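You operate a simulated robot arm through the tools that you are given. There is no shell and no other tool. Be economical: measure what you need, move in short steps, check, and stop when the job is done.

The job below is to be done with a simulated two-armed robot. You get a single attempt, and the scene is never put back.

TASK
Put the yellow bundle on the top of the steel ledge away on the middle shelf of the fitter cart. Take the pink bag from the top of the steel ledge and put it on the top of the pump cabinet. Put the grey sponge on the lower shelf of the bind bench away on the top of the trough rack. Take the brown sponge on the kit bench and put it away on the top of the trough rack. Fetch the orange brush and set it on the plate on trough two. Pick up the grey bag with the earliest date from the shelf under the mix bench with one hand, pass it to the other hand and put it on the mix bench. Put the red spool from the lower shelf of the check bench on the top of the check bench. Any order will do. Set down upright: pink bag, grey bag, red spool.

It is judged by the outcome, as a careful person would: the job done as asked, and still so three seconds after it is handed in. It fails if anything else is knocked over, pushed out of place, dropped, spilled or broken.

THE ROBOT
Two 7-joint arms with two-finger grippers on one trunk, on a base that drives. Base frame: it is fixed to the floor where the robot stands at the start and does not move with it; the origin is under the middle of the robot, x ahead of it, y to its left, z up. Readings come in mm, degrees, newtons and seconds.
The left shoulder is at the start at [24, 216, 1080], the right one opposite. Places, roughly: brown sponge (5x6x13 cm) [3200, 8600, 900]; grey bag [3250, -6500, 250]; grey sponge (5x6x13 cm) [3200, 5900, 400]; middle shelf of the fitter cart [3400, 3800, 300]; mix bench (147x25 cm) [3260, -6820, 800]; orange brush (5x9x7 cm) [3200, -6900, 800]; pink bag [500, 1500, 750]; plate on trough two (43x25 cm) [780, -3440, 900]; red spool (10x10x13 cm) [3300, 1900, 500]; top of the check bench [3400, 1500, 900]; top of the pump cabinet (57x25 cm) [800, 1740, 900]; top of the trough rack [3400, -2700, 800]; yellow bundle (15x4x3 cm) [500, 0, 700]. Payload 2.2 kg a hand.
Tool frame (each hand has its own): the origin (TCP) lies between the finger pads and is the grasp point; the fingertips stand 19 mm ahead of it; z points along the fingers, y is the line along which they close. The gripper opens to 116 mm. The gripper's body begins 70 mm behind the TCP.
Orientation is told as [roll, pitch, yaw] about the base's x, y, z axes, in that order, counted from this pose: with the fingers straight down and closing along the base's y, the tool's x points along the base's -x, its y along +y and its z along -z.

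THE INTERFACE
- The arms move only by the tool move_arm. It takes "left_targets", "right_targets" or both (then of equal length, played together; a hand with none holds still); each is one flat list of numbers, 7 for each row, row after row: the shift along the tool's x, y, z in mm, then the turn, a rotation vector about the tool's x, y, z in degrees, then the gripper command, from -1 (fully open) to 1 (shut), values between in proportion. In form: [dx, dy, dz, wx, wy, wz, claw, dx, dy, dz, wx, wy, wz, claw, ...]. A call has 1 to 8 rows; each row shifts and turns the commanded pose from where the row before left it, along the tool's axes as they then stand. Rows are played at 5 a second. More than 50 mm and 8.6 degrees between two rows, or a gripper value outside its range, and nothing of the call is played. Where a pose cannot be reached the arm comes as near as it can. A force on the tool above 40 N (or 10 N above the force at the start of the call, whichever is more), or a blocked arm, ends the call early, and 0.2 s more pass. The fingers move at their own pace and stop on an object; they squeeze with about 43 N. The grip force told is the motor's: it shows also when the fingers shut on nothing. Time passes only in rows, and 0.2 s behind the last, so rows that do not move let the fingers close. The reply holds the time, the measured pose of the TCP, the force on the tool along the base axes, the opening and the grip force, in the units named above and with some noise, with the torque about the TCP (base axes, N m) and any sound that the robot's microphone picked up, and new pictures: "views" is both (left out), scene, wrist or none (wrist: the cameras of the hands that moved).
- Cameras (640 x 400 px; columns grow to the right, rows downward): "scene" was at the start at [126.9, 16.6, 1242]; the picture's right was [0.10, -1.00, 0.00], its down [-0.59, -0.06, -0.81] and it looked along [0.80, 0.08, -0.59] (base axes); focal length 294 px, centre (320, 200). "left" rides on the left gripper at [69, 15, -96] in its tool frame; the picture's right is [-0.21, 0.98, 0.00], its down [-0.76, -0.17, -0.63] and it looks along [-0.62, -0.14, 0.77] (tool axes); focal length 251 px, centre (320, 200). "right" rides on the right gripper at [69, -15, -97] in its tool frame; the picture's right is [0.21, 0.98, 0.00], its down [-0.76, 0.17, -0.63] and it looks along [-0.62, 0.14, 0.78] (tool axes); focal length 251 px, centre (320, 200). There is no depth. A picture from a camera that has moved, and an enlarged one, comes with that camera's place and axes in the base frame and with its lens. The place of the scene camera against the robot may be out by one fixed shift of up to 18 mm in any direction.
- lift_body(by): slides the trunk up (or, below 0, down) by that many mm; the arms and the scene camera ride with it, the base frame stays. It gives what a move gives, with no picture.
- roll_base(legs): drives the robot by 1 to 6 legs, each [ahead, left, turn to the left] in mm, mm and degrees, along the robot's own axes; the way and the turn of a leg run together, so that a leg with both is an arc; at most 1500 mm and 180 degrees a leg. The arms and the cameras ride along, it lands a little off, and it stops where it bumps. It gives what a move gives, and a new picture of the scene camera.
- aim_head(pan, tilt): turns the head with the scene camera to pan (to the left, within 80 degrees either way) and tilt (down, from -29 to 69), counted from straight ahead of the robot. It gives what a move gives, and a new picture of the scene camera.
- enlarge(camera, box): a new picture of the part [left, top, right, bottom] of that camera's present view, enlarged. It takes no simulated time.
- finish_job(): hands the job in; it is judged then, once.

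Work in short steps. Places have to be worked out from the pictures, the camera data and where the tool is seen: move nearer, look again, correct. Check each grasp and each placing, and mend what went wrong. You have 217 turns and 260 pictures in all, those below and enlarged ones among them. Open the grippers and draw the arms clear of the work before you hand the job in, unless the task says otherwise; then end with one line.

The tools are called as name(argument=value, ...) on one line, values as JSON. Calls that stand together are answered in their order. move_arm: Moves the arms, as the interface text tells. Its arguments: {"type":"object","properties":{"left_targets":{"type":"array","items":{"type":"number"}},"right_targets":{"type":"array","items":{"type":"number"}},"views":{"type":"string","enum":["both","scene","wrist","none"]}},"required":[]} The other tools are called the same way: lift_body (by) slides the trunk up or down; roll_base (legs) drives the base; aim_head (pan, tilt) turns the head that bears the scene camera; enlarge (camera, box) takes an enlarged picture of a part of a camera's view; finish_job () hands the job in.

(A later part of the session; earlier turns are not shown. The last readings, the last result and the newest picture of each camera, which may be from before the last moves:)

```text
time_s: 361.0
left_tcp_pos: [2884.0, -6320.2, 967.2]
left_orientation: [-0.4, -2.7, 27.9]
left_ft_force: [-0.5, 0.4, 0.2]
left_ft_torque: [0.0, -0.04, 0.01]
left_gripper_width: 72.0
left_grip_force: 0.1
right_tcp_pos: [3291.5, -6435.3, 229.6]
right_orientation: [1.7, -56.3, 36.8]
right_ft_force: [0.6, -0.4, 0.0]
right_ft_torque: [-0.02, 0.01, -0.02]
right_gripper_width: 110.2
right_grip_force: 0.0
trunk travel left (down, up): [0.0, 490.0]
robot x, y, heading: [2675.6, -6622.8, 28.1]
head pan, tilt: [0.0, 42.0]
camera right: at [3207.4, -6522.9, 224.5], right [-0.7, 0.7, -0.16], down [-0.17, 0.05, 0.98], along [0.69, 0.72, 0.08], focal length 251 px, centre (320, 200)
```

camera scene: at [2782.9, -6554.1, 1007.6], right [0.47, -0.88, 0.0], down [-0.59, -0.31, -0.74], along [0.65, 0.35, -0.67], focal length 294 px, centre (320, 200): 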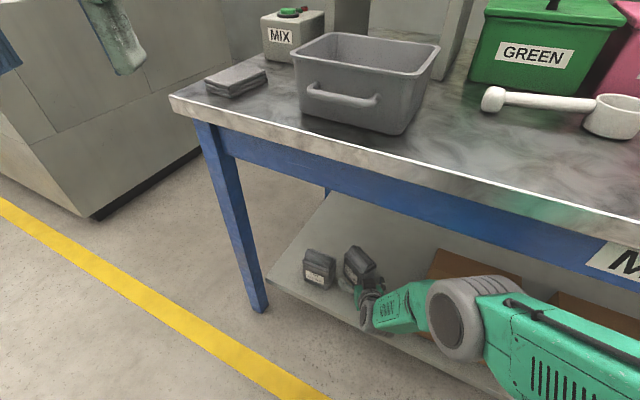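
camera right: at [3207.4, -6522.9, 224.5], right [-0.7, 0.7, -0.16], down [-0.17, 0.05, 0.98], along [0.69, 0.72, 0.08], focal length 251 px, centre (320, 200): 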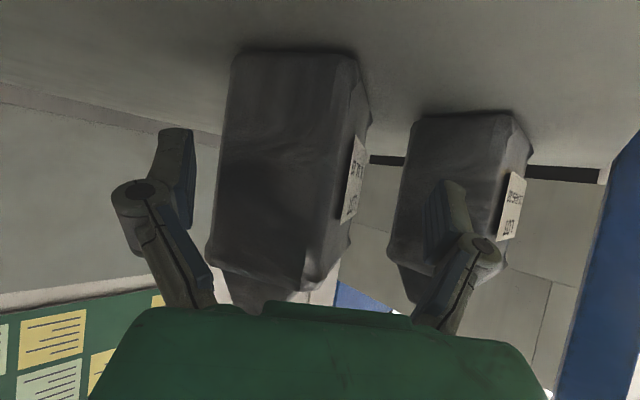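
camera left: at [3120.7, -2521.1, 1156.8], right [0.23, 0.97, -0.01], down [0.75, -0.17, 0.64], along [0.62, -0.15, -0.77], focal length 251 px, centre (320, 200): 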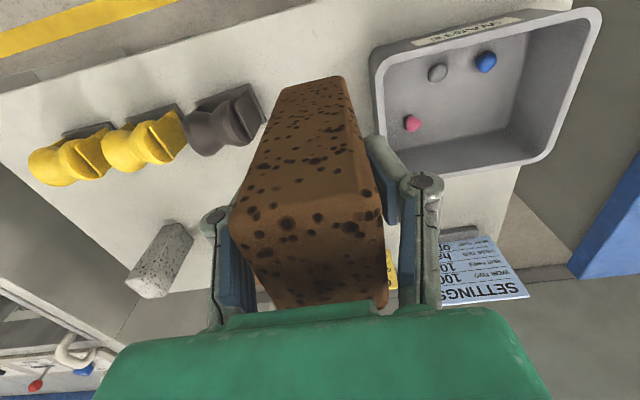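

Reachable. Another 8° of yaw and a 6 mm shift toward the bag's centre line.

move_arm(right_targets=[0, -6, 0, -6.6, 0, -4.5, -0.9, 0, 0, 0, -4, 0, -2.7, -0.9, 0, 0, 0, 0, 0, 0, -0.9], views="wrist")

```text
time_s: 361.8
left_tcp_pos: [2884.6, -6319.6, 967.8]
left_orientation: [-0.3, -2.7, 27.9]
left_ft_force: [0.0, -0.5, -0.2]
left_ft_torque: [-0.01, -0.01, 0.04]
left_gripper_width: 71.7
left_grip_force: 0.1
right_tcp_pos: [3294.9, -6440.3, 228.9]
right_orientation: [1.7, -56.4, 49.9]
right_ft_force: [0.6, -0.3, -0.7]
right_ft_torque: [0.01, 0.03, 0.02]
right_gripper_width: 110.1
right_grip_force: 0.0
trunk travel left (down, up): [0.0, 490.0]
robot x, y, heading: [2676.5, -6620.0, 27.8]
head pan, tilt: [0.0, 42.0]
camera right: at [3232.9, -6543.1, 223.8], right [-0.84, 0.52, -0.16], down [-0.19, 0.01, 0.98], along [0.52, 0.85, 0.09], focal length 251 px, centre (320, 200)
```

right: 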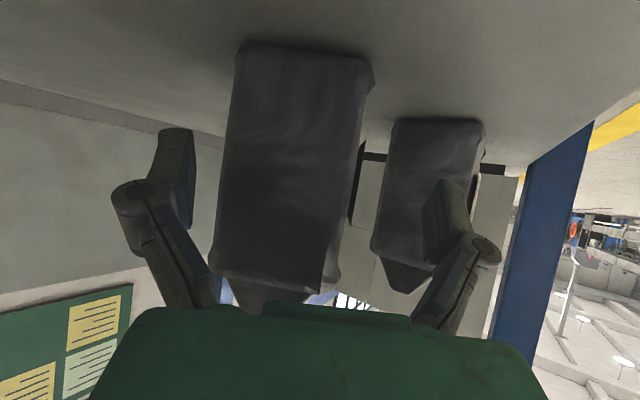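

Now squarely facing the bag's side. Its near face is at the TCP plane, centre 13 mm to the right: I shift 13 mm and advance 34 mm.

move_arm(right_targets=[0, -13, 0, 0, 0, 0, -0.9, 0, 0, 0, 0, 0, 0, -0.9, -10, 0, 14, 0, 0, 0, -0.9, -9, 0, 14, 0, 0, 0, -0.9, 0, 0, 0, 0, 0, 0, -0.9], views="both")

```text
time_s: 363.0
left_tcp_pos: [2884.8, -6320.9, 967.6]
left_orientation: [-0.4, -2.7, 27.9]
left_ft_force: [-0.2, -0.1, -0.4]
left_ft_torque: [0.02, 0.0, 0.03]
left_gripper_width: 71.9
left_grip_force: 0.1
right_tcp_pos: [3316.9, -6435.8, 228.6]
right_orientation: [1.5, -56.4, 49.7]
right_ft_force: [-0.5, -0.1, 0.6]
right_ft_torque: [-0.03, 0.01, 0.0]
right_gripper_width: 110.4
right_grip_force: 0.0
right hand out of reach, approached as far as the arm can: row 4
trunk travel left (down, up): [0.0, 490.0]
robot x, y, heading: [2674.8, -6619.7, 28.2]
head pan, tilt: [0.0, 42.0]
camera scene: at [2781.9, -6554.0, 1007.8], right [0.47, -0.88, 0.0], down [-0.59, -0.31, -0.74], along [0.66, 0.35, -0.67], focal length 294 px, centre (320, 200)
camera right: at [3254.3, -6538.9, 224.0], right [-0.84, 0.52, -0.16], down [-0.19, 0.01, 0.98], along [0.52, 0.85, 0.09], focal length 251 px, centre (320, 200)
```

scene: 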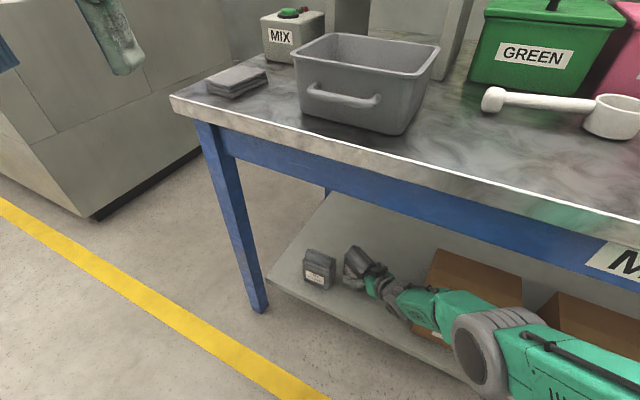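
right: 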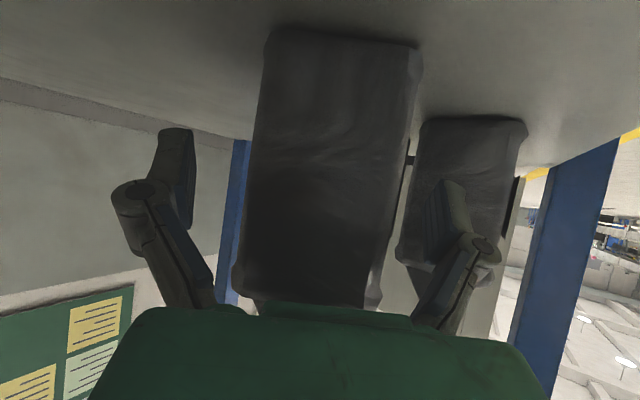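

Reach limit for the last bit; I use the base for another ~16 mm in the pointing direction.

roll_base(legs=[[17, 4, 0]])

move_arm(right_targets=[0, 0, 0, 0, 0, 0, -0.9, 0, 0, 0, 0, 0, 0, -0.9], views="wrist")

```text
time_s: 363.8
left_tcp_pos: [2899.6, -6310.9, 967.0]
left_orientation: [-0.4, -2.6, 27.8]
left_ft_force: [0.4, 0.4, 1.2]
left_ft_torque: [0.0, 0.02, 0.01]
left_gripper_width: 71.9
left_grip_force: 0.0
right_tcp_pos: [3330.0, -6424.8, 227.6]
right_orientation: [1.7, -56.4, 49.7]
right_ft_force: [-0.2, -1.0, 0.1]
right_ft_torque: [0.0, -0.03, 0.0]
right_gripper_width: 110.2
right_grip_force: 0.1
trunk travel left (down, up): [0.0, 490.0]
robot x, y, heading: [2688.3, -6608.5, 27.8]
head pan, tilt: [0.0, 42.0]
camera scene: at [2796.1, -6543.1, 1007.6], right [0.47, -0.88, 0.0], down [-0.59, -0.31, -0.74], along [0.66, 0.34, -0.67], focal length 294 px, centre (320, 200)
```

scene: 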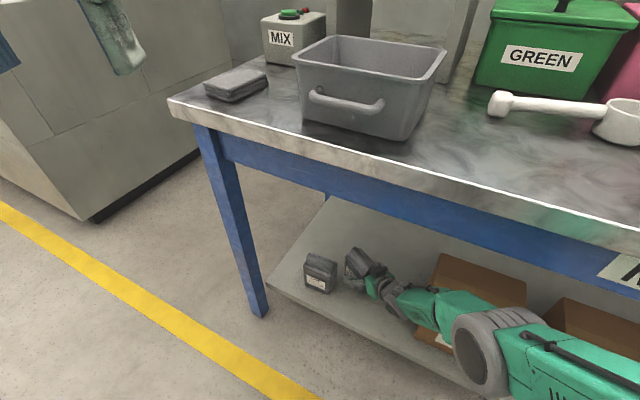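

```text
time_s: 364.4
left_tcp_pos: [2895.3, -6311.3, 968.3]
left_orientation: [-0.4, -2.8, 27.8]
left_ft_force: [0.8, 0.0, 0.1]
left_ft_torque: [-0.02, -0.03, -0.01]
left_gripper_width: 72.0
left_grip_force: 0.0
right_tcp_pos: [3330.8, -6425.2, 229.7]
right_orientation: [1.6, -56.5, 49.7]
right_ft_force: [-0.1, -0.1, -0.1]
right_ft_torque: [0.0, 0.01, 0.03]
right_gripper_width: 110.1
right_grip_force: 0.0
trunk travel left (down, up): [0.0, 490.0]
robot x, y, heading: [2686.7, -6608.0, 27.9]
head pan, tilt: [0.0, 42.0]
camera right: at [3267.9, -6527.8, 224.5], right [-0.84, 0.52, -0.16], down [-0.19, 0.01, 0.98], along [0.52, 0.85, 0.09], focal length 251 px, centre (320, 200)
```

right: 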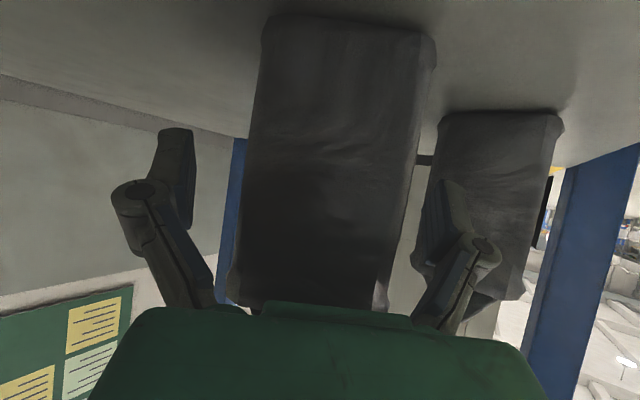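

The bag is between the fingers. Close and check the width before lifting.

move_arm(right_targets=[0, 3, 0, 0, 0, 0, 0, 0, 0, 0, 0, 0, 0, 1, 0, 0, 0, 0, 0, 0, 1, 0, 0, 0, 0, 0, 0, 1], views="wrist")

```text
time_s: 365.4
left_tcp_pos: [2896.0, -6311.6, 967.6]
left_orientation: [-0.4, -2.8, 27.8]
left_ft_force: [0.1, -0.3, -0.4]
left_ft_torque: [-0.02, 0.0, 0.02]
left_gripper_width: 71.7
left_grip_force: 0.1
right_tcp_pos: [3328.6, -6422.2, 229.9]
right_orientation: [1.5, -56.6, 49.8]
right_ft_force: [-0.4, 2.4, 2.6]
right_ft_torque: [-0.11, -0.11, 0.06]
right_gripper_width: 63.6
right_grip_force: 43.3
trunk travel left (down, up): [0.0, 490.0]
robot x, y, heading: [2686.1, -6612.3, 27.9]
head pan, tilt: [0.0, 42.0]
camera right: at [3266.0, -6524.8, 224.3], right [-0.84, 0.52, -0.16], down [-0.19, 0.01, 0.98], along [0.52, 0.85, 0.09], focal length 251 px, centre (320, 200)
```

right: 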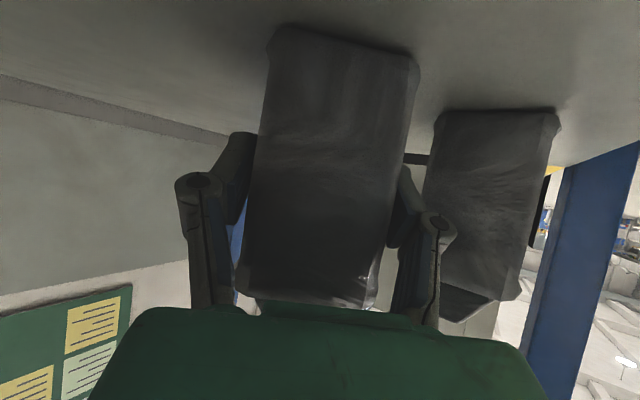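

Gripped flush (63.6 mm, 43 N). I lift with the trunk 40 mm, then back straight out along the heading.

lift_body(by=40)

roll_base(legs=[[-450, 0, 0]])

```text
time_s: 366.2
left_tcp_pos: [2896.0, -6310.4, 1008.6]
left_orientation: [-0.5, -2.8, 27.9]
left_ft_force: [0.8, -0.3, 0.1]
left_ft_torque: [-0.01, 0.02, 0.0]
left_gripper_width: 71.7
left_grip_force: 0.2
right_tcp_pos: [3329.0, -6421.5, 268.4]
right_orientation: [1.6, -56.4, 49.7]
right_ft_force: [-0.2, 0.1, -3.9]
right_ft_torque: [-0.03, 0.04, 0.01]
right_gripper_width: 63.8
right_grip_force: 43.5
trunk travel left (down, up): [-40.0, 450.0]
robot x, y, heading: [2686.6, -6607.4, 27.8]
head pan, tilt: [0.0, 42.0]
```

```text
time_s: 368.9
left_tcp_pos: [2512.2, -6516.0, 1009.2]
left_orientation: [-0.2, -2.7, 27.2]
left_ft_force: [0.0, 0.0, -0.1]
left_ft_torque: [0.01, -0.02, 0.02]
left_gripper_width: 72.0
left_grip_force: 0.1
right_tcp_pos: [2943.2, -6631.5, 269.5]
right_orientation: [1.5, -56.4, 49.0]
right_ft_force: [-0.8, -0.3, -4.3]
right_ft_torque: [-0.06, 0.05, -0.03]
right_gripper_width: 63.5
right_grip_force: 42.9
trunk travel left (down, up): [-40.0, 450.0]
robot x, y, heading: [2301.8, -6813.0, 27.1]
head pan, tilt: [0.0, 42.0]
camera scene: at [2408.4, -6745.9, 1047.8], right [0.46, -0.89, 0.0], down [-0.6, -0.31, -0.74], along [0.66, 0.34, -0.67], focal length 294 px, centre (320, 200)
```

scene: 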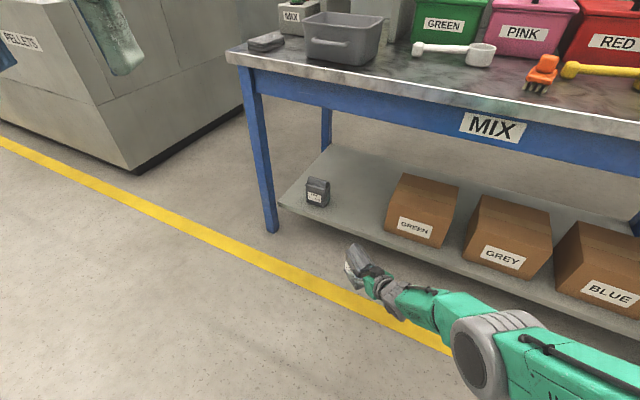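

The bag is out; the AUG bag is undisturbed. For the hand-over I first undo the extra yaw and retract the right arm along the path it came.

move_arm(right_targets=[0, 0, 0, 6.6, 0, 4.5, 1, 0, 0, 0, 6.6, 0, 4.5, 1, 0, 0, 0, 4, 0, 2.7, 1, 20, 2, -30, 0, 0, 0, 1, 20, 2, -30, 0, 0, 0, 1, 20, 2, -30, 0, 0, 0, 1, 20, 2, -30, 0, 0, 0, 1, 20, 2, -30, 0, 0, 0, 1], views="none")

```text
time_s: 370.7
left_tcp_pos: [2510.4, -6515.7, 1006.5]
left_orientation: [-0.5, -2.8, 27.1]
left_ft_force: [-0.2, 0.1, -0.4]
left_ft_torque: [0.02, 0.0, 0.01]
left_gripper_width: 72.0
left_grip_force: 0.0
right_tcp_pos: [2781.0, -6710.7, 268.3]
right_orientation: [2.0, -56.4, 28.0]
right_ft_force: [-0.2, 0.2, -4.1]
right_ft_torque: [-0.06, 0.07, 0.03]
right_gripper_width: 63.7
right_grip_force: 43.2
trunk travel left (down, up): [-40.0, 450.0]
robot x, y, heading: [2295.2, -6810.6, 27.2]
head pan, tilt: [0.0, 42.0]
```

Clean retraction. Now raise the right hand 225 mm.

move_arm(right_targets=[-37, 4, -25, 0, 0, 0, 1, -37, 4, -25, 0, 0, 0, 1, -37, 4, -25, 0, 0, 0, 1, -37, 4, -25, 0, 0, 0, 1, -37, 4, -25, 0, 0, 0, 1, 0, 0, 0, 0, 0, 0, 1], views="none")

```text
time_s: 372.1
left_tcp_pos: [2510.1, -6514.9, 1007.6]
left_orientation: [-0.4, -2.6, 27.1]
left_ft_force: [-0.1, 0.3, -0.5]
left_ft_torque: [0.02, 0.01, 0.01]
left_gripper_width: 72.0
left_grip_force: 0.0
right_tcp_pos: [2771.2, -6699.4, 491.2]
right_orientation: [1.9, -56.2, 28.0]
right_ft_force: [-0.5, -0.2, -4.8]
right_ft_torque: [-0.07, 0.07, -0.02]
right_gripper_width: 63.5
right_grip_force: 42.6
trunk travel left (down, up): [-40.0, 450.0]
robot x, y, heading: [2301.5, -6808.0, 27.0]
head pan, tilt: [0.0, 42.0]
```

move_arm(right_targets=[-34, 20, -22, 0, 0, 0, 1, -34, 20, -22, 0, 0, 0, 1, -34, 20, -22, 0, 0, 0, 1, 0, 35, 0, 0, 0, 0, 1, 0, 30, 0, 0, 0, 0, 1, 0, 0, 0, 0, 0, 0, 1], views="scene")

```text
time_s: 373.5
left_tcp_pos: [2511.3, -6516.5, 1007.6]
left_orientation: [-0.4, -2.7, 27.2]
left_ft_force: [0.3, -0.4, 0.2]
left_ft_torque: [0.01, 0.0, 0.0]
left_gripper_width: 72.0
left_grip_force: 0.0
right_tcp_pos: [2720.1, -6593.3, 620.7]
right_orientation: [3.1, -56.2, 25.9]
right_ft_force: [0.1, -0.3, -4.3]
right_ft_torque: [-0.03, 0.1, 0.0]
right_gripper_width: 63.7
right_grip_force: 43.1
trunk travel left (down, up): [-40.0, 450.0]
robot x, y, heading: [2299.0, -6811.4, 26.9]
head pan, tilt: [0.0, 42.0]
camera scene: at [2407.7, -6744.6, 1047.7], right [0.46, -0.89, 0.0], down [-0.6, -0.31, -0.74], along [0.66, 0.34, -0.67], focal length 294 px, centre (320, 200)
```

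scene: 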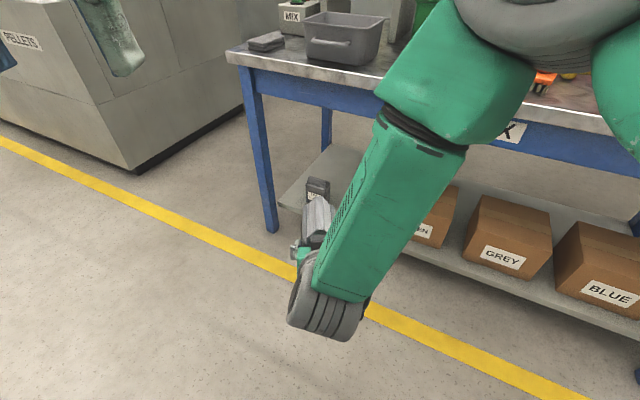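

The right hand holds the bag at about robot-frame (474, 4), z 621. The left hand comes above the bag's far half: forward first, then sideways and down to z≈750.

move_arm(left_targets=[-47, 0, 10, 0, 0.7, 0, -0.8, -47, 0, 10, 0, 0.7, 0, -0.8, -47, 0, 10, 0, 0.7, 0, -0.8, -47, 0, 10, 0, 0.7, 0, -0.8, 0, -40, 25, 0, 0, 0, -0.8, 0, -40, 25, 0, 0, 0, -0.8, 0, -40, 25, 0, 0, 0, -0.8, 0, 0, 0, 0, 0, 0, -0.8], views="both")

```text
time_s: 375.3
left_tcp_pos: [2732.6, -6538.5, 901.9]
left_orientation: [-0.3, -0.1, 27.2]
left_ft_force: [-0.3, 0.1, 0.5]
left_ft_torque: [0.02, 0.0, 0.0]
left_gripper_width: 104.5
left_grip_force: 0.1
right_tcp_pos: [2719.8, -6593.0, 619.3]
right_orientation: [3.0, -56.2, 25.8]
right_ft_force: [0.2, -0.5, -4.1]
right_ft_torque: [-0.03, 0.1, -0.02]
right_gripper_width: 63.5
right_grip_force: 42.4
trunk travel left (down, up): [-40.0, 450.0]
robot x, y, heading: [2298.7, -6813.1, 27.2]
head pan, tilt: [0.0, 42.0]
camera scene: at [2408.8, -6745.1, 1047.7], right [0.46, -0.89, 0.0], down [-0.6, -0.31, -0.74], along [0.66, 0.34, -0.67], focal length 294 px, centre (320, 200)
camera left: at [2661.9, -6555.7, 998.8], right [-0.25, 0.97, -0.01], down [0.75, 0.2, 0.64], along [0.62, 0.16, -0.77], focal length 251 px, centre (320, 200)
```

scene: 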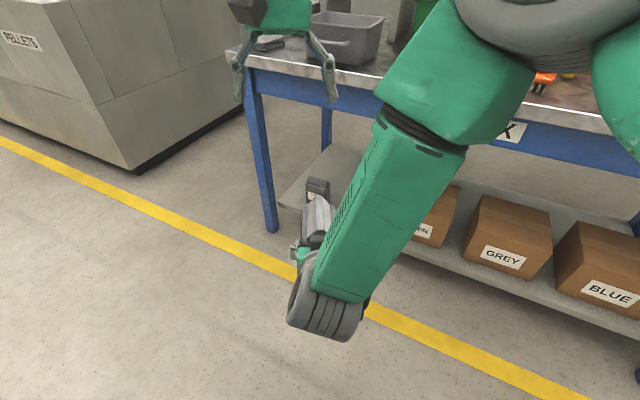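
left: 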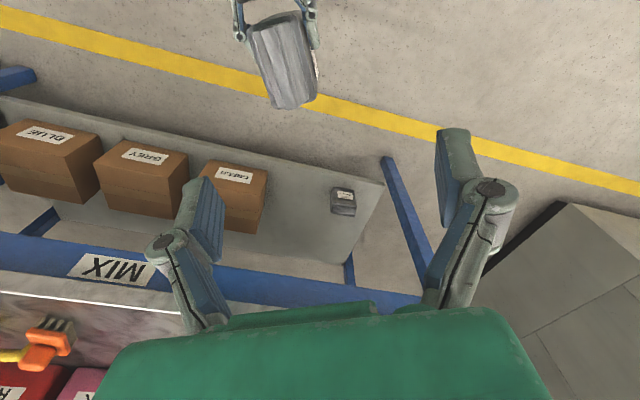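

The left camera sees the bag: its far half centre is ≈[2755, −6572]. I shift the left hand there at z≈780.

move_arm(left_targets=[-2, -20, 40, 0, 0, 0, -0.8, -2, -20, 40, 0, 0, 0, -0.8, 0, 0, 40, 0, 0, 0, -0.8, 0, 0, 0, 0, 0, 0, -0.8, 0, 0, 0, 0, 0, 0, -0.8], views="wrist")

```text
time_s: 376.5
left_tcp_pos: [2758.6, -6564.9, 793.3]
left_orientation: [-1.5, -0.7, 27.9]
left_ft_force: [0.6, 0.2, 0.1]
left_ft_torque: [-0.02, -0.01, -0.04]
left_gripper_width: 104.2
left_grip_force: 0.1
right_tcp_pos: [2719.6, -6592.6, 619.1]
right_orientation: [3.1, -56.1, 25.7]
right_ft_force: [-0.2, -0.2, -4.4]
right_ft_torque: [-0.02, 0.05, 0.01]
right_gripper_width: 63.4
right_grip_force: 42.9
trunk travel left (down, up): [-40.0, 450.0]
robot x, y, heading: [2303.2, -6812.8, 27.1]
head pan, tilt: [0.0, 42.0]
camera left: at [2685.6, -6582.1, 888.4], right [-0.27, 0.96, -0.02], down [0.73, 0.22, 0.65], along [0.63, 0.16, -0.76], focal length 251 px, centre (320, 200)
```

left: 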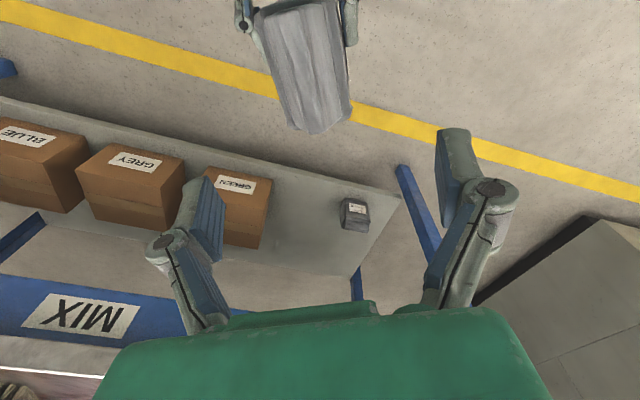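

Aligned over the far part. I descend to z≈628.

move_arm(left_targets=[0, 0, 40, -1.5, 0, 0, -0.8, 0, 0, 40, 0, 0, 0, -0.8, 0, 0, 40, 0, 0, 0, -0.8, 0, 0, 0, 0, 0, 0, -0.8], views="both")

```text
time_s: 377.5
left_tcp_pos: [2758.0, -6556.2, 671.1]
left_orientation: [-0.9, -0.2, 29.4]
left_ft_force: [0.1, 0.2, 0.4]
left_ft_torque: [-0.01, -0.01, 0.01]
left_gripper_width: 104.1
left_grip_force: 0.0
right_tcp_pos: [2720.3, -6593.2, 620.1]
right_orientation: [3.2, -56.3, 25.8]
right_ft_force: [-0.4, 0.1, -4.1]
right_ft_torque: [-0.04, 0.1, 0.0]
right_gripper_width: 63.4
right_grip_force: 42.6
trunk travel left (down, up): [-40.0, 450.0]
robot x, y, heading: [2302.9, -6814.8, 26.9]
head pan, tilt: [0.0, 42.0]
camera scene: at [2409.5, -6745.8, 1047.7], right [0.46, -0.89, 0.0], down [-0.6, -0.31, -0.74], along [0.66, 0.34, -0.67], focal length 294 px, centre (320, 200)
camera left: at [2687.5, -6575.3, 767.7], right [-0.29, 0.96, -0.02], down [0.73, 0.24, 0.64], along [0.61, 0.17, -0.77], focal length 251 px, centre (320, 200)
```

scene: 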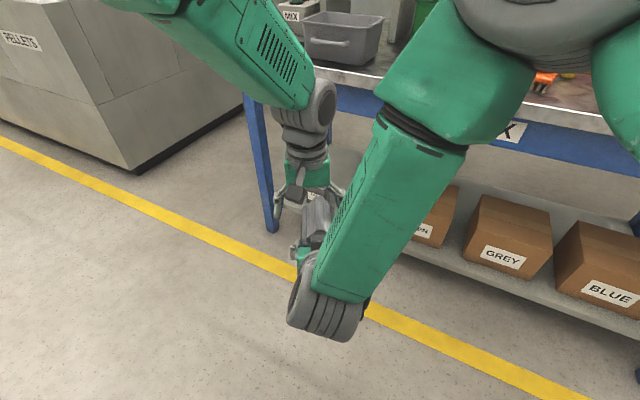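
left: 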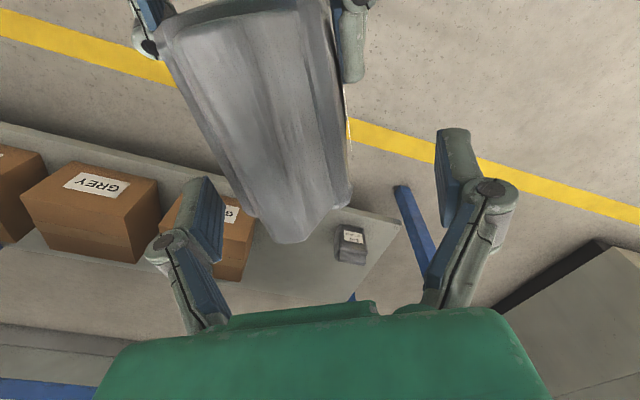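

The left hand drifted a little; I correct: 17 mm right, 12 mm forward, −3.6° yaw.

move_arm(left_targets=[-12, -17, 0, 0, 0, 3.6, -0.8, 0, 0, 0, 0, 0, 0, -0.8, 0, 0, 0, 0, 0, 0, -0.8], views="wrist")

```text
time_s: 378.3
left_tcp_pos: [2774.7, -6565.6, 667.7]
left_orientation: [-0.3, 0.0, 25.3]
left_ft_force: [-0.2, 0.0, -0.3]
left_ft_torque: [-0.02, -0.01, -0.02]
left_gripper_width: 104.4
left_grip_force: 0.0
right_tcp_pos: [2719.7, -6593.6, 620.3]
right_orientation: [3.2, -56.3, 25.7]
right_ft_force: [0.3, -0.1, -3.3]
right_ft_torque: [-0.04, 0.05, -0.02]
right_gripper_width: 63.4
right_grip_force: 43.3
trunk travel left (down, up): [-40.0, 450.0]
robot x, y, heading: [2302.5, -6813.6, 27.2]
head pan, tilt: [0.0, 42.0]
camera left: at [2704.6, -6581.3, 764.9], right [-0.22, 0.97, 0.0], down [0.75, 0.18, 0.63], along [0.62, 0.14, -0.77], focal length 251 px, centre (320, 200)
```

left: 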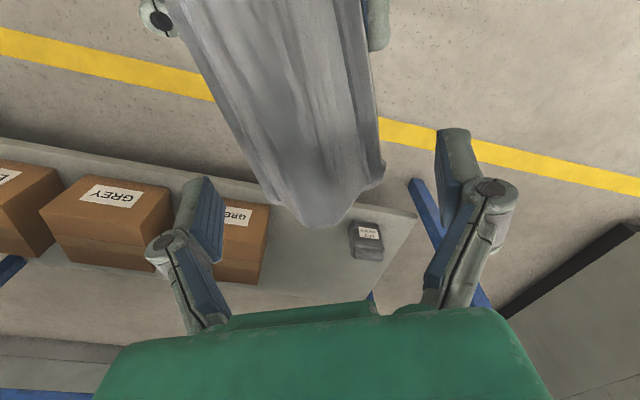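

Centred. Descend 40 mm to z≈628.

move_arm(left_targets=[0, 0, 20, 0, 0, 0, -0.8, 0, 0, 20, 0, 0, 0, -0.8, 0, 0, 0, 0, 0, 0, -0.8], views="both")

```text
time_s: 379.1
left_tcp_pos: [2775.8, -6568.1, 622.2]
left_orientation: [0.6, -0.1, 24.6]
left_ft_force: [0.6, -0.2, -0.8]
left_ft_torque: [0.02, 0.01, -0.03]
left_gripper_width: 104.5
left_grip_force: 0.1
right_tcp_pos: [2720.5, -6593.3, 620.4]
right_orientation: [3.2, -56.2, 25.7]
right_ft_force: [0.5, -0.1, -4.1]
right_ft_torque: [-0.03, 0.08, 0.01]
right_gripper_width: 63.6
right_grip_force: 43.1
trunk travel left (down, up): [-40.0, 450.0]
robot x, y, heading: [2301.2, -6809.6, 27.2]
head pan, tilt: [0.0, 42.0]
camera scene: at [2409.7, -6745.7, 1047.6], right [0.46, -0.89, 0.0], down [-0.6, -0.31, -0.74], along [0.66, 0.34, -0.67], focal length 294 px, centre (320, 200)
camera left: at [2704.4, -6585.0, 719.3], right [-0.21, 0.98, 0.01], down [0.76, 0.16, 0.63], along [0.62, 0.14, -0.77], focal length 251 px, centre (320, 200)
```

scene: 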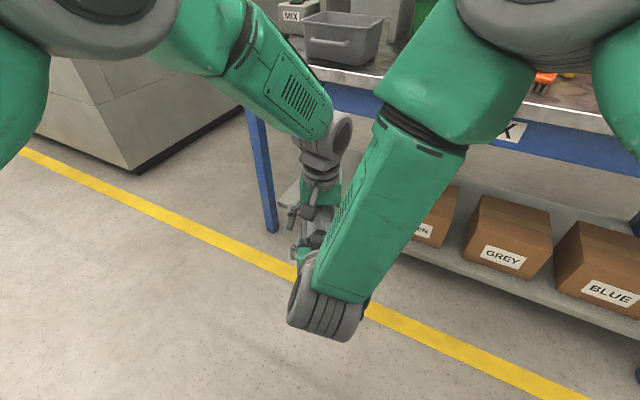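
left: 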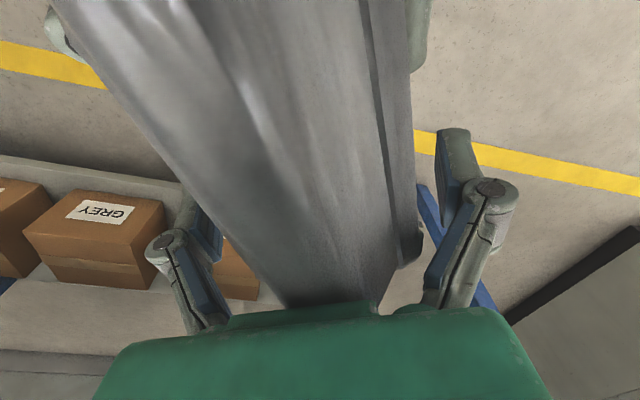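

Close the left hand on the bag (both hands holding).

move_arm(left_targets=[0, -5, 0, 0, 0, 0, -0.5, 0, 0, 0, 0, 0, 0, 0.2, 0, 0, 0, 0, 0, 0, 1, 0, 0, 0, 0, 0, 0, 1], views="wrist")

```text
time_s: 380.1
left_tcp_pos: [2775.9, -6570.8, 622.1]
left_orientation: [1.0, -0.2, 24.7]
left_ft_force: [-4.3, 34.9, 7.7]
left_ft_torque: [0.18, 0.41, 0.46]
left_gripper_width: 65.8
left_grip_force: 43.2
right_tcp_pos: [2721.9, -6597.3, 619.2]
right_orientation: [2.7, -56.0, 25.7]
right_ft_force: [4.6, -34.9, -11.5]
right_ft_torque: [-0.32, 0.09, -2.46]
right_gripper_width: 64.7
right_grip_force: 43.2
trunk travel left (down, up): [-40.0, 450.0]
robot x, y, heading: [2303.2, -6816.3, 27.1]
head pan, tilt: [0.0, 42.0]
camera left: at [2706.1, -6587.4, 719.2], right [-0.21, 0.98, 0.02], down [0.76, 0.15, 0.63], along [0.62, 0.15, -0.77], focal length 251 px, centre (320, 200)
```

left: 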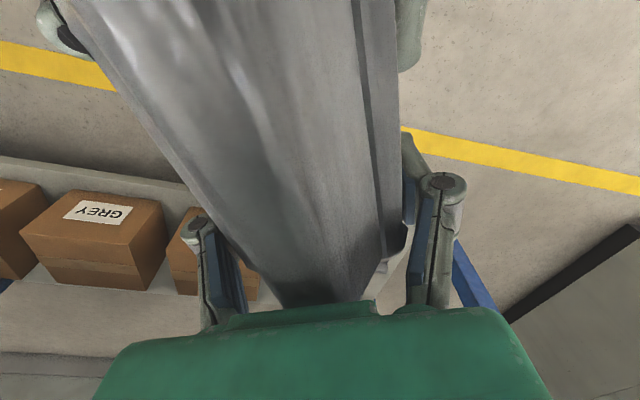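

Left holds (65.8 mm). I ease the side force a little, open the right hand, and withdraw it backward.

move_arm(left_targets=[0, 4, 0, 0, 0, 0, 1, 0, 0, 0, 0, 0, 0, 1, 0, 0, 0, 0, 0, 0, 1, 0, 0, 0, 0, 0, 0, 1, 0, 0, 0, 0, 0, 0, 1, 0, 0, 0, 0, 0, 0, 1], right_targets=[0, 0, 0, 0, 0, 0, 1, 0, 0, 0, 0, 0, 0, 0, 0, 0, 0, 0, 0, 0, -0.7, 0, 0, 0, 0, 0, 0, -0.8, 10, 0, -15, 0, 0, 0, -0.8, 20, 0, -30, 0, 0, 0, -0.8], views="both")

```text
time_s: 381.5
left_tcp_pos: [2774.3, -6573.1, 621.9]
left_orientation: [0.6, 0.0, 24.4]
left_ft_force: [0.7, -0.8, -0.7]
left_ft_torque: [0.08, -0.14, -0.05]
left_gripper_width: 63.6
left_grip_force: 43.4
right_tcp_pos: [2670.9, -6620.6, 616.9]
right_orientation: [2.6, -55.7, 26.3]
right_ft_force: [0.9, 0.4, 0.3]
right_ft_torque: [0.0, 0.03, -0.02]
right_gripper_width: 104.6
right_grip_force: 0.0
trunk travel left (down, up): [-40.0, 450.0]
robot x, y, heading: [2299.6, -6811.4, 27.0]
head pan, tilt: [0.0, 42.0]
camera scene: at [2409.5, -6745.8, 1047.6], right [0.46, -0.89, 0.0], down [-0.6, -0.31, -0.74], along [0.66, 0.34, -0.67], focal length 294 px, centre (320, 200)
camera right: at [2573.8, -6691.6, 613.1], right [-0.57, 0.8, -0.15], down [-0.15, 0.08, 0.99], along [0.8, 0.59, 0.08], focal length 251 px, centre (320, 200)
camera left: at [2704.0, -6588.6, 719.9], right [-0.21, 0.98, 0.01], down [0.76, 0.16, 0.63], along [0.62, 0.14, -0.78], focal length 251 px, centre (320, 200)
```

scene: 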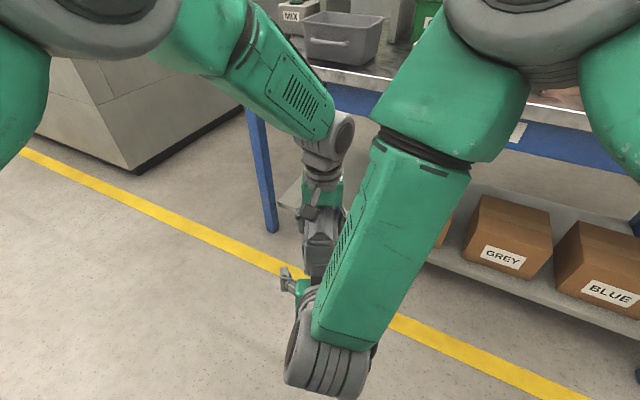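
right: 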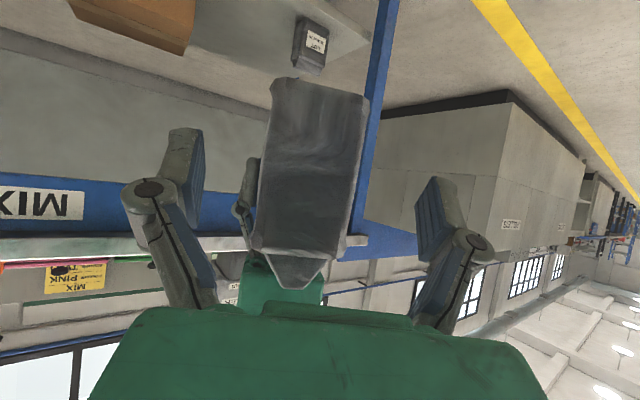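
left: 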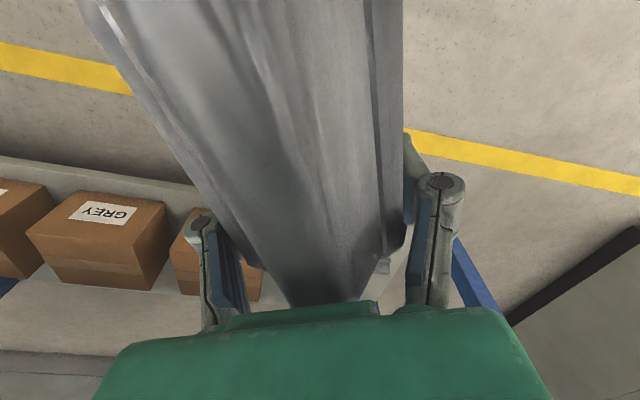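

Hand-over done: the left hand alone holds the bag upright. I move the right hand aside and raise the trunk 300 mm.

move_arm(right_targets=[15, 0, -22, 0, 0, 0, -0.8, 5, -40, -8, 0, 0, 0, -0.8, 0, -45, 0, 0, 0, 0, -0.8, 0, -45, 0, 0, 0, 0, -0.8], views="none")

lift_body(by=300)

roll_base(legs=[[0, 0, -27]])

```text
time_s: 382.5
left_tcp_pos: [2775.4, -6574.3, 622.1]
left_orientation: [0.8, -0.1, 24.6]
left_ft_force: [0.6, -0.1, 0.0]
left_ft_torque: [0.05, -0.09, -0.01]
left_gripper_width: 63.8
left_grip_force: 42.5
right_tcp_pos: [2699.4, -6751.4, 621.3]
right_orientation: [2.2, -56.3, 27.8]
right_ft_force: [0.6, -0.6, 0.3]
right_ft_torque: [-0.01, 0.01, 0.06]
right_gripper_width: 104.4
right_grip_force: 0.1
trunk travel left (down, up): [-40.0, 450.0]
robot x, y, heading: [2301.8, -6813.8, 27.1]
head pan, tilt: [0.0, 42.0]
```

```text
time_s: 385.5
left_tcp_pos: [2776.1, -6572.5, 923.1]
left_orientation: [0.6, 0.1, 24.6]
left_ft_force: [-0.1, 0.5, -4.1]
left_ft_torque: [0.09, -0.13, -0.02]
left_gripper_width: 63.6
left_grip_force: 42.7
right_tcp_pos: [2699.3, -6749.5, 922.6]
right_orientation: [1.9, -56.4, 27.9]
right_ft_force: [-0.7, -0.2, -0.4]
right_ft_torque: [0.01, -0.04, -0.01]
right_gripper_width: 104.4
right_grip_force: 0.1
trunk travel left (down, up): [-340.0, 150.0]
robot x, y, heading: [2295.2, -6811.3, 27.3]
head pan, tilt: [0.0, 42.0]
```

```text
time_s: 387.2
left_tcp_pos: [2833.0, -6813.1, 923.3]
left_orientation: [0.6, 0.0, -2.4]
left_ft_force: [0.7, 0.7, -3.4]
left_ft_torque: [0.0, -0.16, 0.0]
left_gripper_width: 63.5
left_grip_force: 43.1
right_tcp_pos: [2684.8, -6935.6, 922.4]
right_orientation: [2.0, -56.3, 0.9]
right_ft_force: [-0.5, 0.2, 0.0]
right_ft_torque: [0.0, 0.02, 0.0]
right_gripper_width: 104.7
right_grip_force: 0.1
trunk travel left (down, up): [-340.0, 150.0]
robot x, y, heading: [2301.8, -6807.9, 0.3]
head pan, tilt: [0.0, 42.0]
camera scene: at [2424.8, -6803.6, 1347.6], right [0.0, -1.0, 0.0], down [-0.67, 0.0, -0.74], along [0.74, 0.0, -0.67], focal length 294 px, centre (320, 200)
```

scene: 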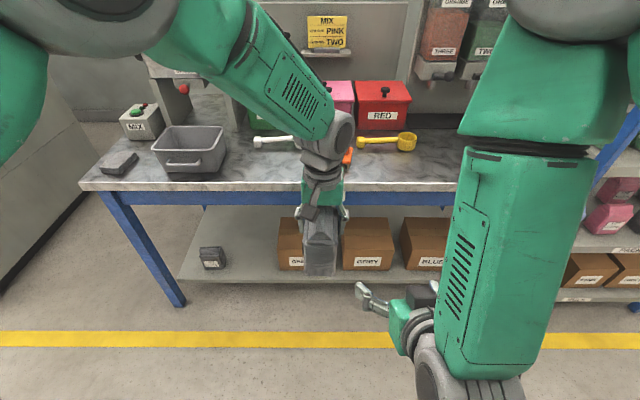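

I drive so the bag comes over the free spot between the bin and the scoops, about [3232, −6585].

roll_base(legs=[[0, 228, 0], [385, 0, 0]])

move_arm(left_targets=[0, 0, 0, 0, 0, 0, 1, 0, 0, 0, 0, 0, 0, 1], views="both")

```text
time_s: 391.0
left_tcp_pos: [3212.9, -6588.9, 927.8]
left_orientation: [0.3, -0.2, -2.6]
left_ft_force: [0.6, -0.2, -4.1]
left_ft_torque: [-0.02, -0.09, 0.04]
left_gripper_width: 63.9
left_grip_force: 42.6
right_tcp_pos: [3063.0, -6711.8, 923.8]
right_orientation: [2.1, -56.4, 0.6]
right_ft_force: [0.8, 0.0, 0.2]
right_ft_torque: [-0.04, 0.0, 0.0]
right_gripper_width: 104.4
right_grip_force: 0.1
trunk travel left (down, up): [-340.0, 150.0]
robot x, y, heading: [2683.8, -6579.9, -0.0]
head pan, tilt: [0.0, 42.0]
camera scene: at [2807.3, -6578.0, 1347.6], right [0.0, -1.0, 0.0], down [-0.67, 0.0, -0.74], along [0.74, 0.0, -0.67], focal length 294 px, centre (320, 200)
```

scene: 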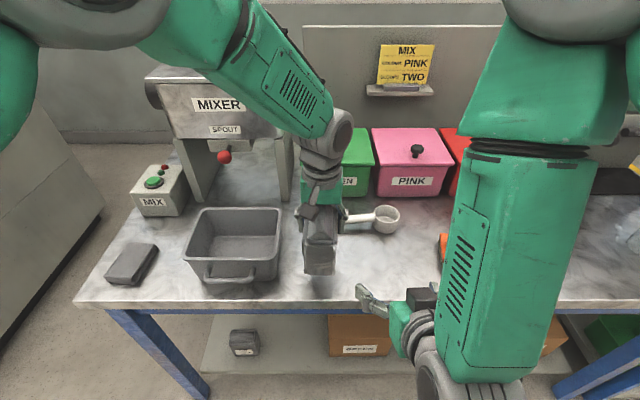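

```text
time_s: 391.6
left_tcp_pos: [3212.6, -6586.7, 927.9]
left_orientation: [0.1, -0.4, -2.3]
left_ft_force: [0.4, 0.2, -3.7]
left_ft_torque: [0.0, -0.13, -0.04]
left_gripper_width: 63.6
left_grip_force: 43.1
right_tcp_pos: [3060.9, -6712.1, 923.9]
right_orientation: [2.0, -56.6, 0.6]
right_ft_force: [-0.3, 0.1, 0.0]
right_ft_torque: [0.0, 0.0, -0.01]
right_gripper_width: 104.7
right_grip_force: 0.0
trunk travel left (down, up): [-340.0, 150.0]
robot x, y, heading: [2681.8, -6579.3, -0.4]
head pan, tilt: [0.0, 42.0]
camera scene: at [2807.8, -6576.9, 1347.6], right [0.0, -1.0, 0.0], down [-0.67, 0.0, -0.74], along [0.74, 0.0, -0.67], focal length 294 px, centre (320, 200)
camera left: at [3141.0, -6568.9, 1025.8], right [0.25, 0.97, 0.0], down [0.74, -0.2, 0.64], along [0.62, -0.16, -0.77], focal length 251 px, centre (320, 200)
```

scene: 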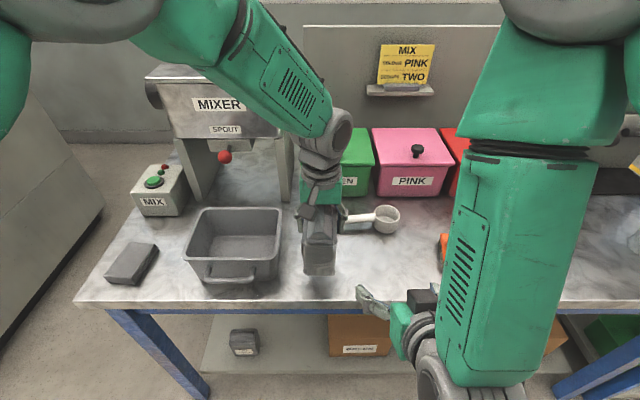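
left: 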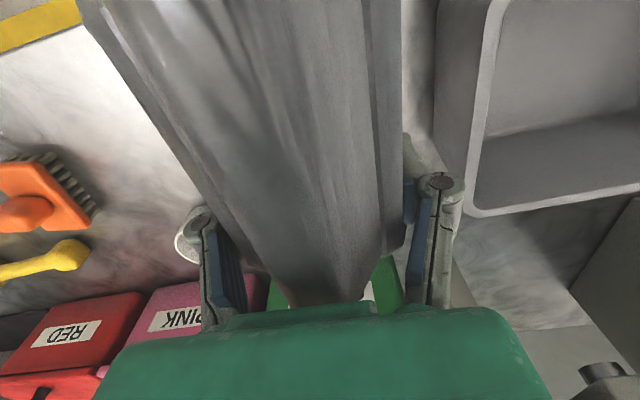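

Forward 25 mm more and lower toward the bench.

move_arm(left_targets=[-25, -4, 0, 0, 0, 0, 1, 0, 0, 30, 0, 0, 0, 1, 0, 0, 30, 0, 0, 0, 1, 0, 0, 8, 0, 0, 0, 1, 0, 0, 4, 0, 0, 0, 1, 0, 0, 4, 0, 0, 0, 1, 0, 0, 4, 0, 0, 0, 1, 0, 0, 0, 0, 0, 0, 1], views="scene")

```text
time_s: 392.7
left_tcp_pos: [3239.9, -6595.1, 866.9]
left_orientation: [0.1, -1.3, -2.5]
left_ft_force: [-5.6, 0.7, 20.8]
left_ft_torque: [0.22, 0.34, 0.05]
left_gripper_width: 64.0
left_grip_force: 43.1
right_tcp_pos: [3057.9, -6710.5, 925.9]
right_orientation: [2.0, -56.7, 0.7]
right_ft_force: [-0.1, 0.0, 0.2]
right_ft_torque: [0.0, 0.02, 0.02]
right_gripper_width: 104.6
right_grip_force: 0.1
trunk travel left (down, up): [-340.0, 150.0]
robot x, y, heading: [2687.1, -6579.8, -0.0]
head pan, tilt: [0.0, 42.0]
stopped in row 5 (left hand): the force on the tool passed its limit at 46 N (the readings are from after the stop); the commanded pose is now the measured one
camera scene: at [2805.6, -6576.9, 1348.0], right [0.0, -1.0, 0.0], down [-0.67, 0.0, -0.74], along [0.74, 0.0, -0.67], focal length 294 px, centre (320, 200)
```

scene: 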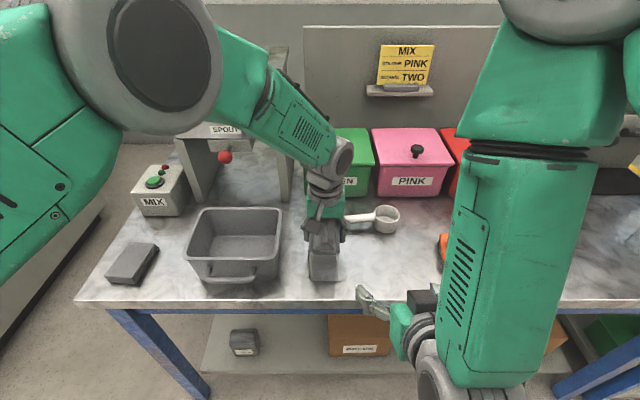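

Contact at z 867. I check the bag's tilt before letting go.

enlarge(camera="scene", box=[270, 190, 390, 300])

```text
3.64 times, centred on (330, 245) of scene
camera zoom: at [2805.6, -6576.9, 1348.0], right [0.0, -1.0, 0.0], down [-0.67, 0.0, -0.74], along [0.74, 0.0, -0.67], focal length 1069 px, centre (284, 36)
```

zoom: 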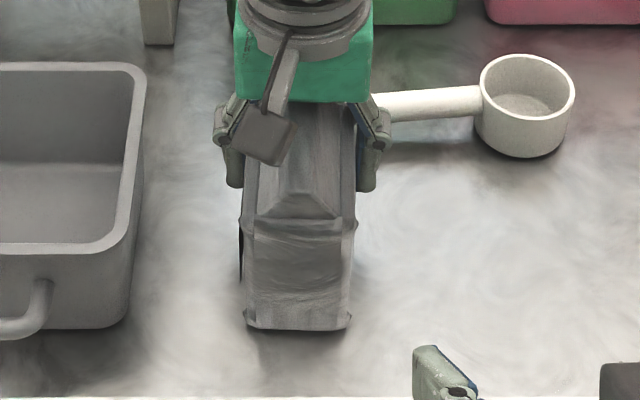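

It stands nearly true. I release gently and rise.

move_arm(left_targets=[0, 0, 0, 0, 0, 0, 0.2, 0, 0, 0, 0, 0, 0, -0.2, 0, 0, 0, 0, 0, 0, -0.6, 0, 0, 0, 0, 0, 0, -0.6, 0, 0, -25, 0, 0, 0, -0.6, 0, 0, -40, 0, 0, 0, -0.6, 0, 0, -45, 0, 0, 0, -0.6, 0, 0, -45, 0, 0, 0, -0.6], views="both")

```text
time_s: 394.5
left_tcp_pos: [3238.6, -6580.9, 1011.9]
left_orientation: [-0.7, 0.3, -0.8]
left_ft_force: [-0.6, 0.4, -0.8]
left_ft_torque: [0.03, -0.04, 0.02]
left_gripper_width: 92.8
left_grip_force: 0.0
right_tcp_pos: [3059.3, -6711.7, 926.3]
right_orientation: [2.0, -56.8, 0.7]
right_ft_force: [-0.3, 0.9, 0.0]
right_ft_torque: [0.0, -0.01, -0.02]
right_gripper_width: 104.5
right_grip_force: 0.0
trunk travel left (down, up): [-340.0, 150.0]
robot x, y, heading: [2682.5, -6583.6, -0.4]
head pan, tilt: [0.0, 42.0]
camera scene: at [2806.4, -6576.4, 1347.8], right [0.0, -1.0, 0.0], down [-0.67, 0.0, -0.74], along [0.74, 0.0, -0.67], focal length 294 px, centre (320, 200)
camera left: at [3168.3, -6563.5, 1108.4], right [0.23, 0.97, -0.01], down [0.76, -0.17, 0.63], along [0.61, -0.15, -0.77], focal length 251 px, centre (320, 200)
```

scene: 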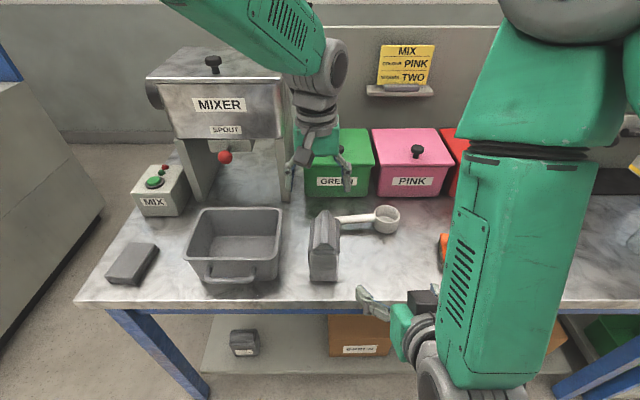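
left: 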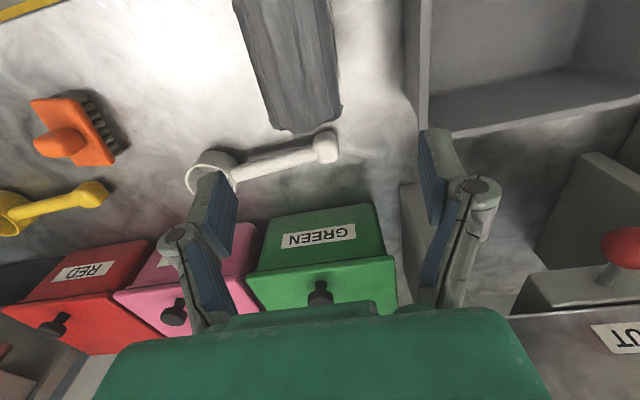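

The grey bag stands on the mix bench. Now the orange brush at ≈[3219, −6880]: I bring the right tool back to vertical and retract the left hand a bit.

move_arm(left_targets=[30, 0, -10, 0, 0, 0, -0.6, 40, 0, 0, 0, 0, 0, -0.6, 40, 0, 0, 0, 0, 0, -0.6, 40, 0, 0, 0, 0, 0, -0.6, 0, 0, 0, 0, 0, 0, -0.6, 0, 0, 0, 0, 0, 0, -0.6, 0, 0, 0, 0, 0, 0, -0.6], right_targets=[0, 0, 0, 2, 8, 0, -0.8, 0, 0, 0, 0, 8, 0, -0.8, 0, 0, 0, 0, 8, 0, -0.8, 0, 0, 0, 0, 8, 0, -0.8, 0, 0, 0, 0, 8, 0, -0.8, 0, 0, 0, 0, 8, 0, -0.8, 0, 0, 0, 0, 8, 0, -0.8], views="none")

roll_base(legs=[[-40, -160, 0]])

```text
time_s: 395.1
left_tcp_pos: [3136.9, -6579.5, 939.7]
left_orientation: [-1.5, 11.0, 0.0]
left_ft_force: [0.3, -0.1, 0.0]
left_ft_torque: [0.04, 0.01, 0.01]
left_gripper_width: 93.1
left_grip_force: 0.1
right_tcp_pos: [3055.2, -6711.2, 925.7]
right_orientation: [-0.2, -42.9, 0.9]
right_ft_force: [-0.5, -0.7, 0.6]
right_ft_torque: [-0.03, -0.03, -0.02]
right_gripper_width: 104.3
right_grip_force: 0.0
trunk travel left (down, up): [-340.0, 150.0]
robot x, y, heading: [2680.5, -6583.5, -0.1]
head pan, tilt: [0.0, 42.0]
stopped in row 2 (left hand): the arm was blocked; the commanded pose is now the measured one
```

```text
time_s: 396.5
left_tcp_pos: [3102.5, -6723.8, 946.1]
left_orientation: [-3.2, 10.6, 0.1]
left_ft_force: [1.2, 1.2, 0.9]
left_ft_torque: [-0.06, 0.0, 0.02]
left_gripper_width: 92.7
left_grip_force: 0.0
right_tcp_pos: [3015.9, -6856.0, 927.7]
right_orientation: [-1.2, -42.9, 1.6]
right_ft_force: [0.2, 0.8, 0.0]
right_ft_torque: [-0.07, 0.03, -0.02]
right_gripper_width: 104.5
right_grip_force: 0.0
trunk travel left (down, up): [-340.0, 150.0]
robot x, y, heading: [2640.8, -6739.9, -0.1]
head pan, tilt: [0.0, 42.0]
camera scene: at [2767.3, -6707.2, 1347.3], right [0.0, -1.0, 0.02], down [-0.67, -0.01, -0.74], along [0.74, -0.01, -0.67], focal length 294 px, centre (320, 200)
```

scene: 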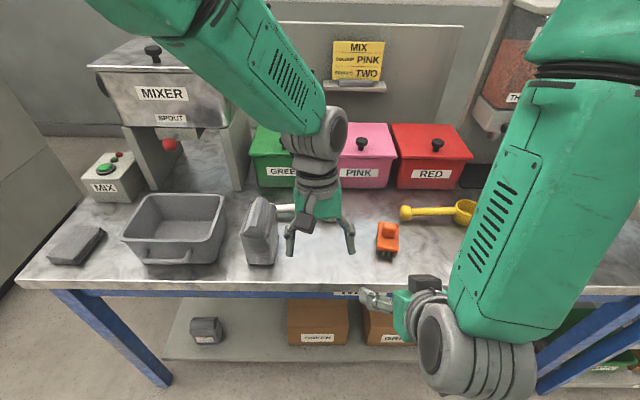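

The left arm was blocked and sagged; I check the bag's state and the surroundings.

enlarge(camera="scene", box=[200, 170, 420, 300])

```text
2.91 times, centred on (310, 235) of scene
camera zoom: at [2767.3, -6707.2, 1347.3], right [0.0, -1.0, 0.02], down [-0.67, -0.01, -0.74], along [0.74, -0.01, -0.67], focal length 855 px, centre (349, 98)
```

zoom: 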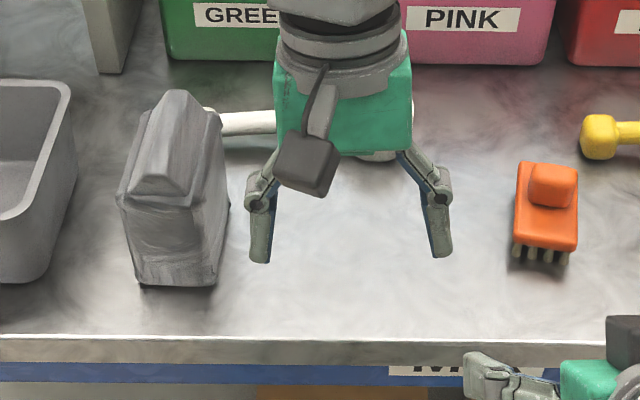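

The bag is upright and fine. I raise the left hand up and away to the left, leveling it.

move_arm(left_targets=[0, 10, -40, 0, 0, 0, -0.6, 0, 20, -40, -3, -3, 0, -0.6, 0, 40, -20, 0, -4, 0, -0.6, 0, 45, 0, 0, -4, 0, -0.6, 0, 45, 0, 0, 0, 0, -0.6, 0, 0, 0, 0, 0, 0, -0.6], views="none")

```text
time_s: 397.9
left_tcp_pos: [3119.6, -6572.5, 1045.2]
left_orientation: [0.8, -0.7, 0.4]
left_ft_force: [0.3, -0.3, 0.5]
left_ft_torque: [-0.02, -0.01, -0.01]
left_gripper_width: 92.7
left_grip_force: 0.1
right_tcp_pos: [3012.1, -6869.1, 927.6]
right_orientation: [0.0, -43.1, 0.7]
right_ft_force: [0.7, -0.2, -0.2]
right_ft_torque: [0.0, 0.01, 0.01]
right_gripper_width: 104.3
right_grip_force: 0.1
trunk travel left (down, up): [-340.0, 150.0]
robot x, y, heading: [2646.5, -6742.4, 0.1]
head pan, tilt: [0.0, 42.0]
```

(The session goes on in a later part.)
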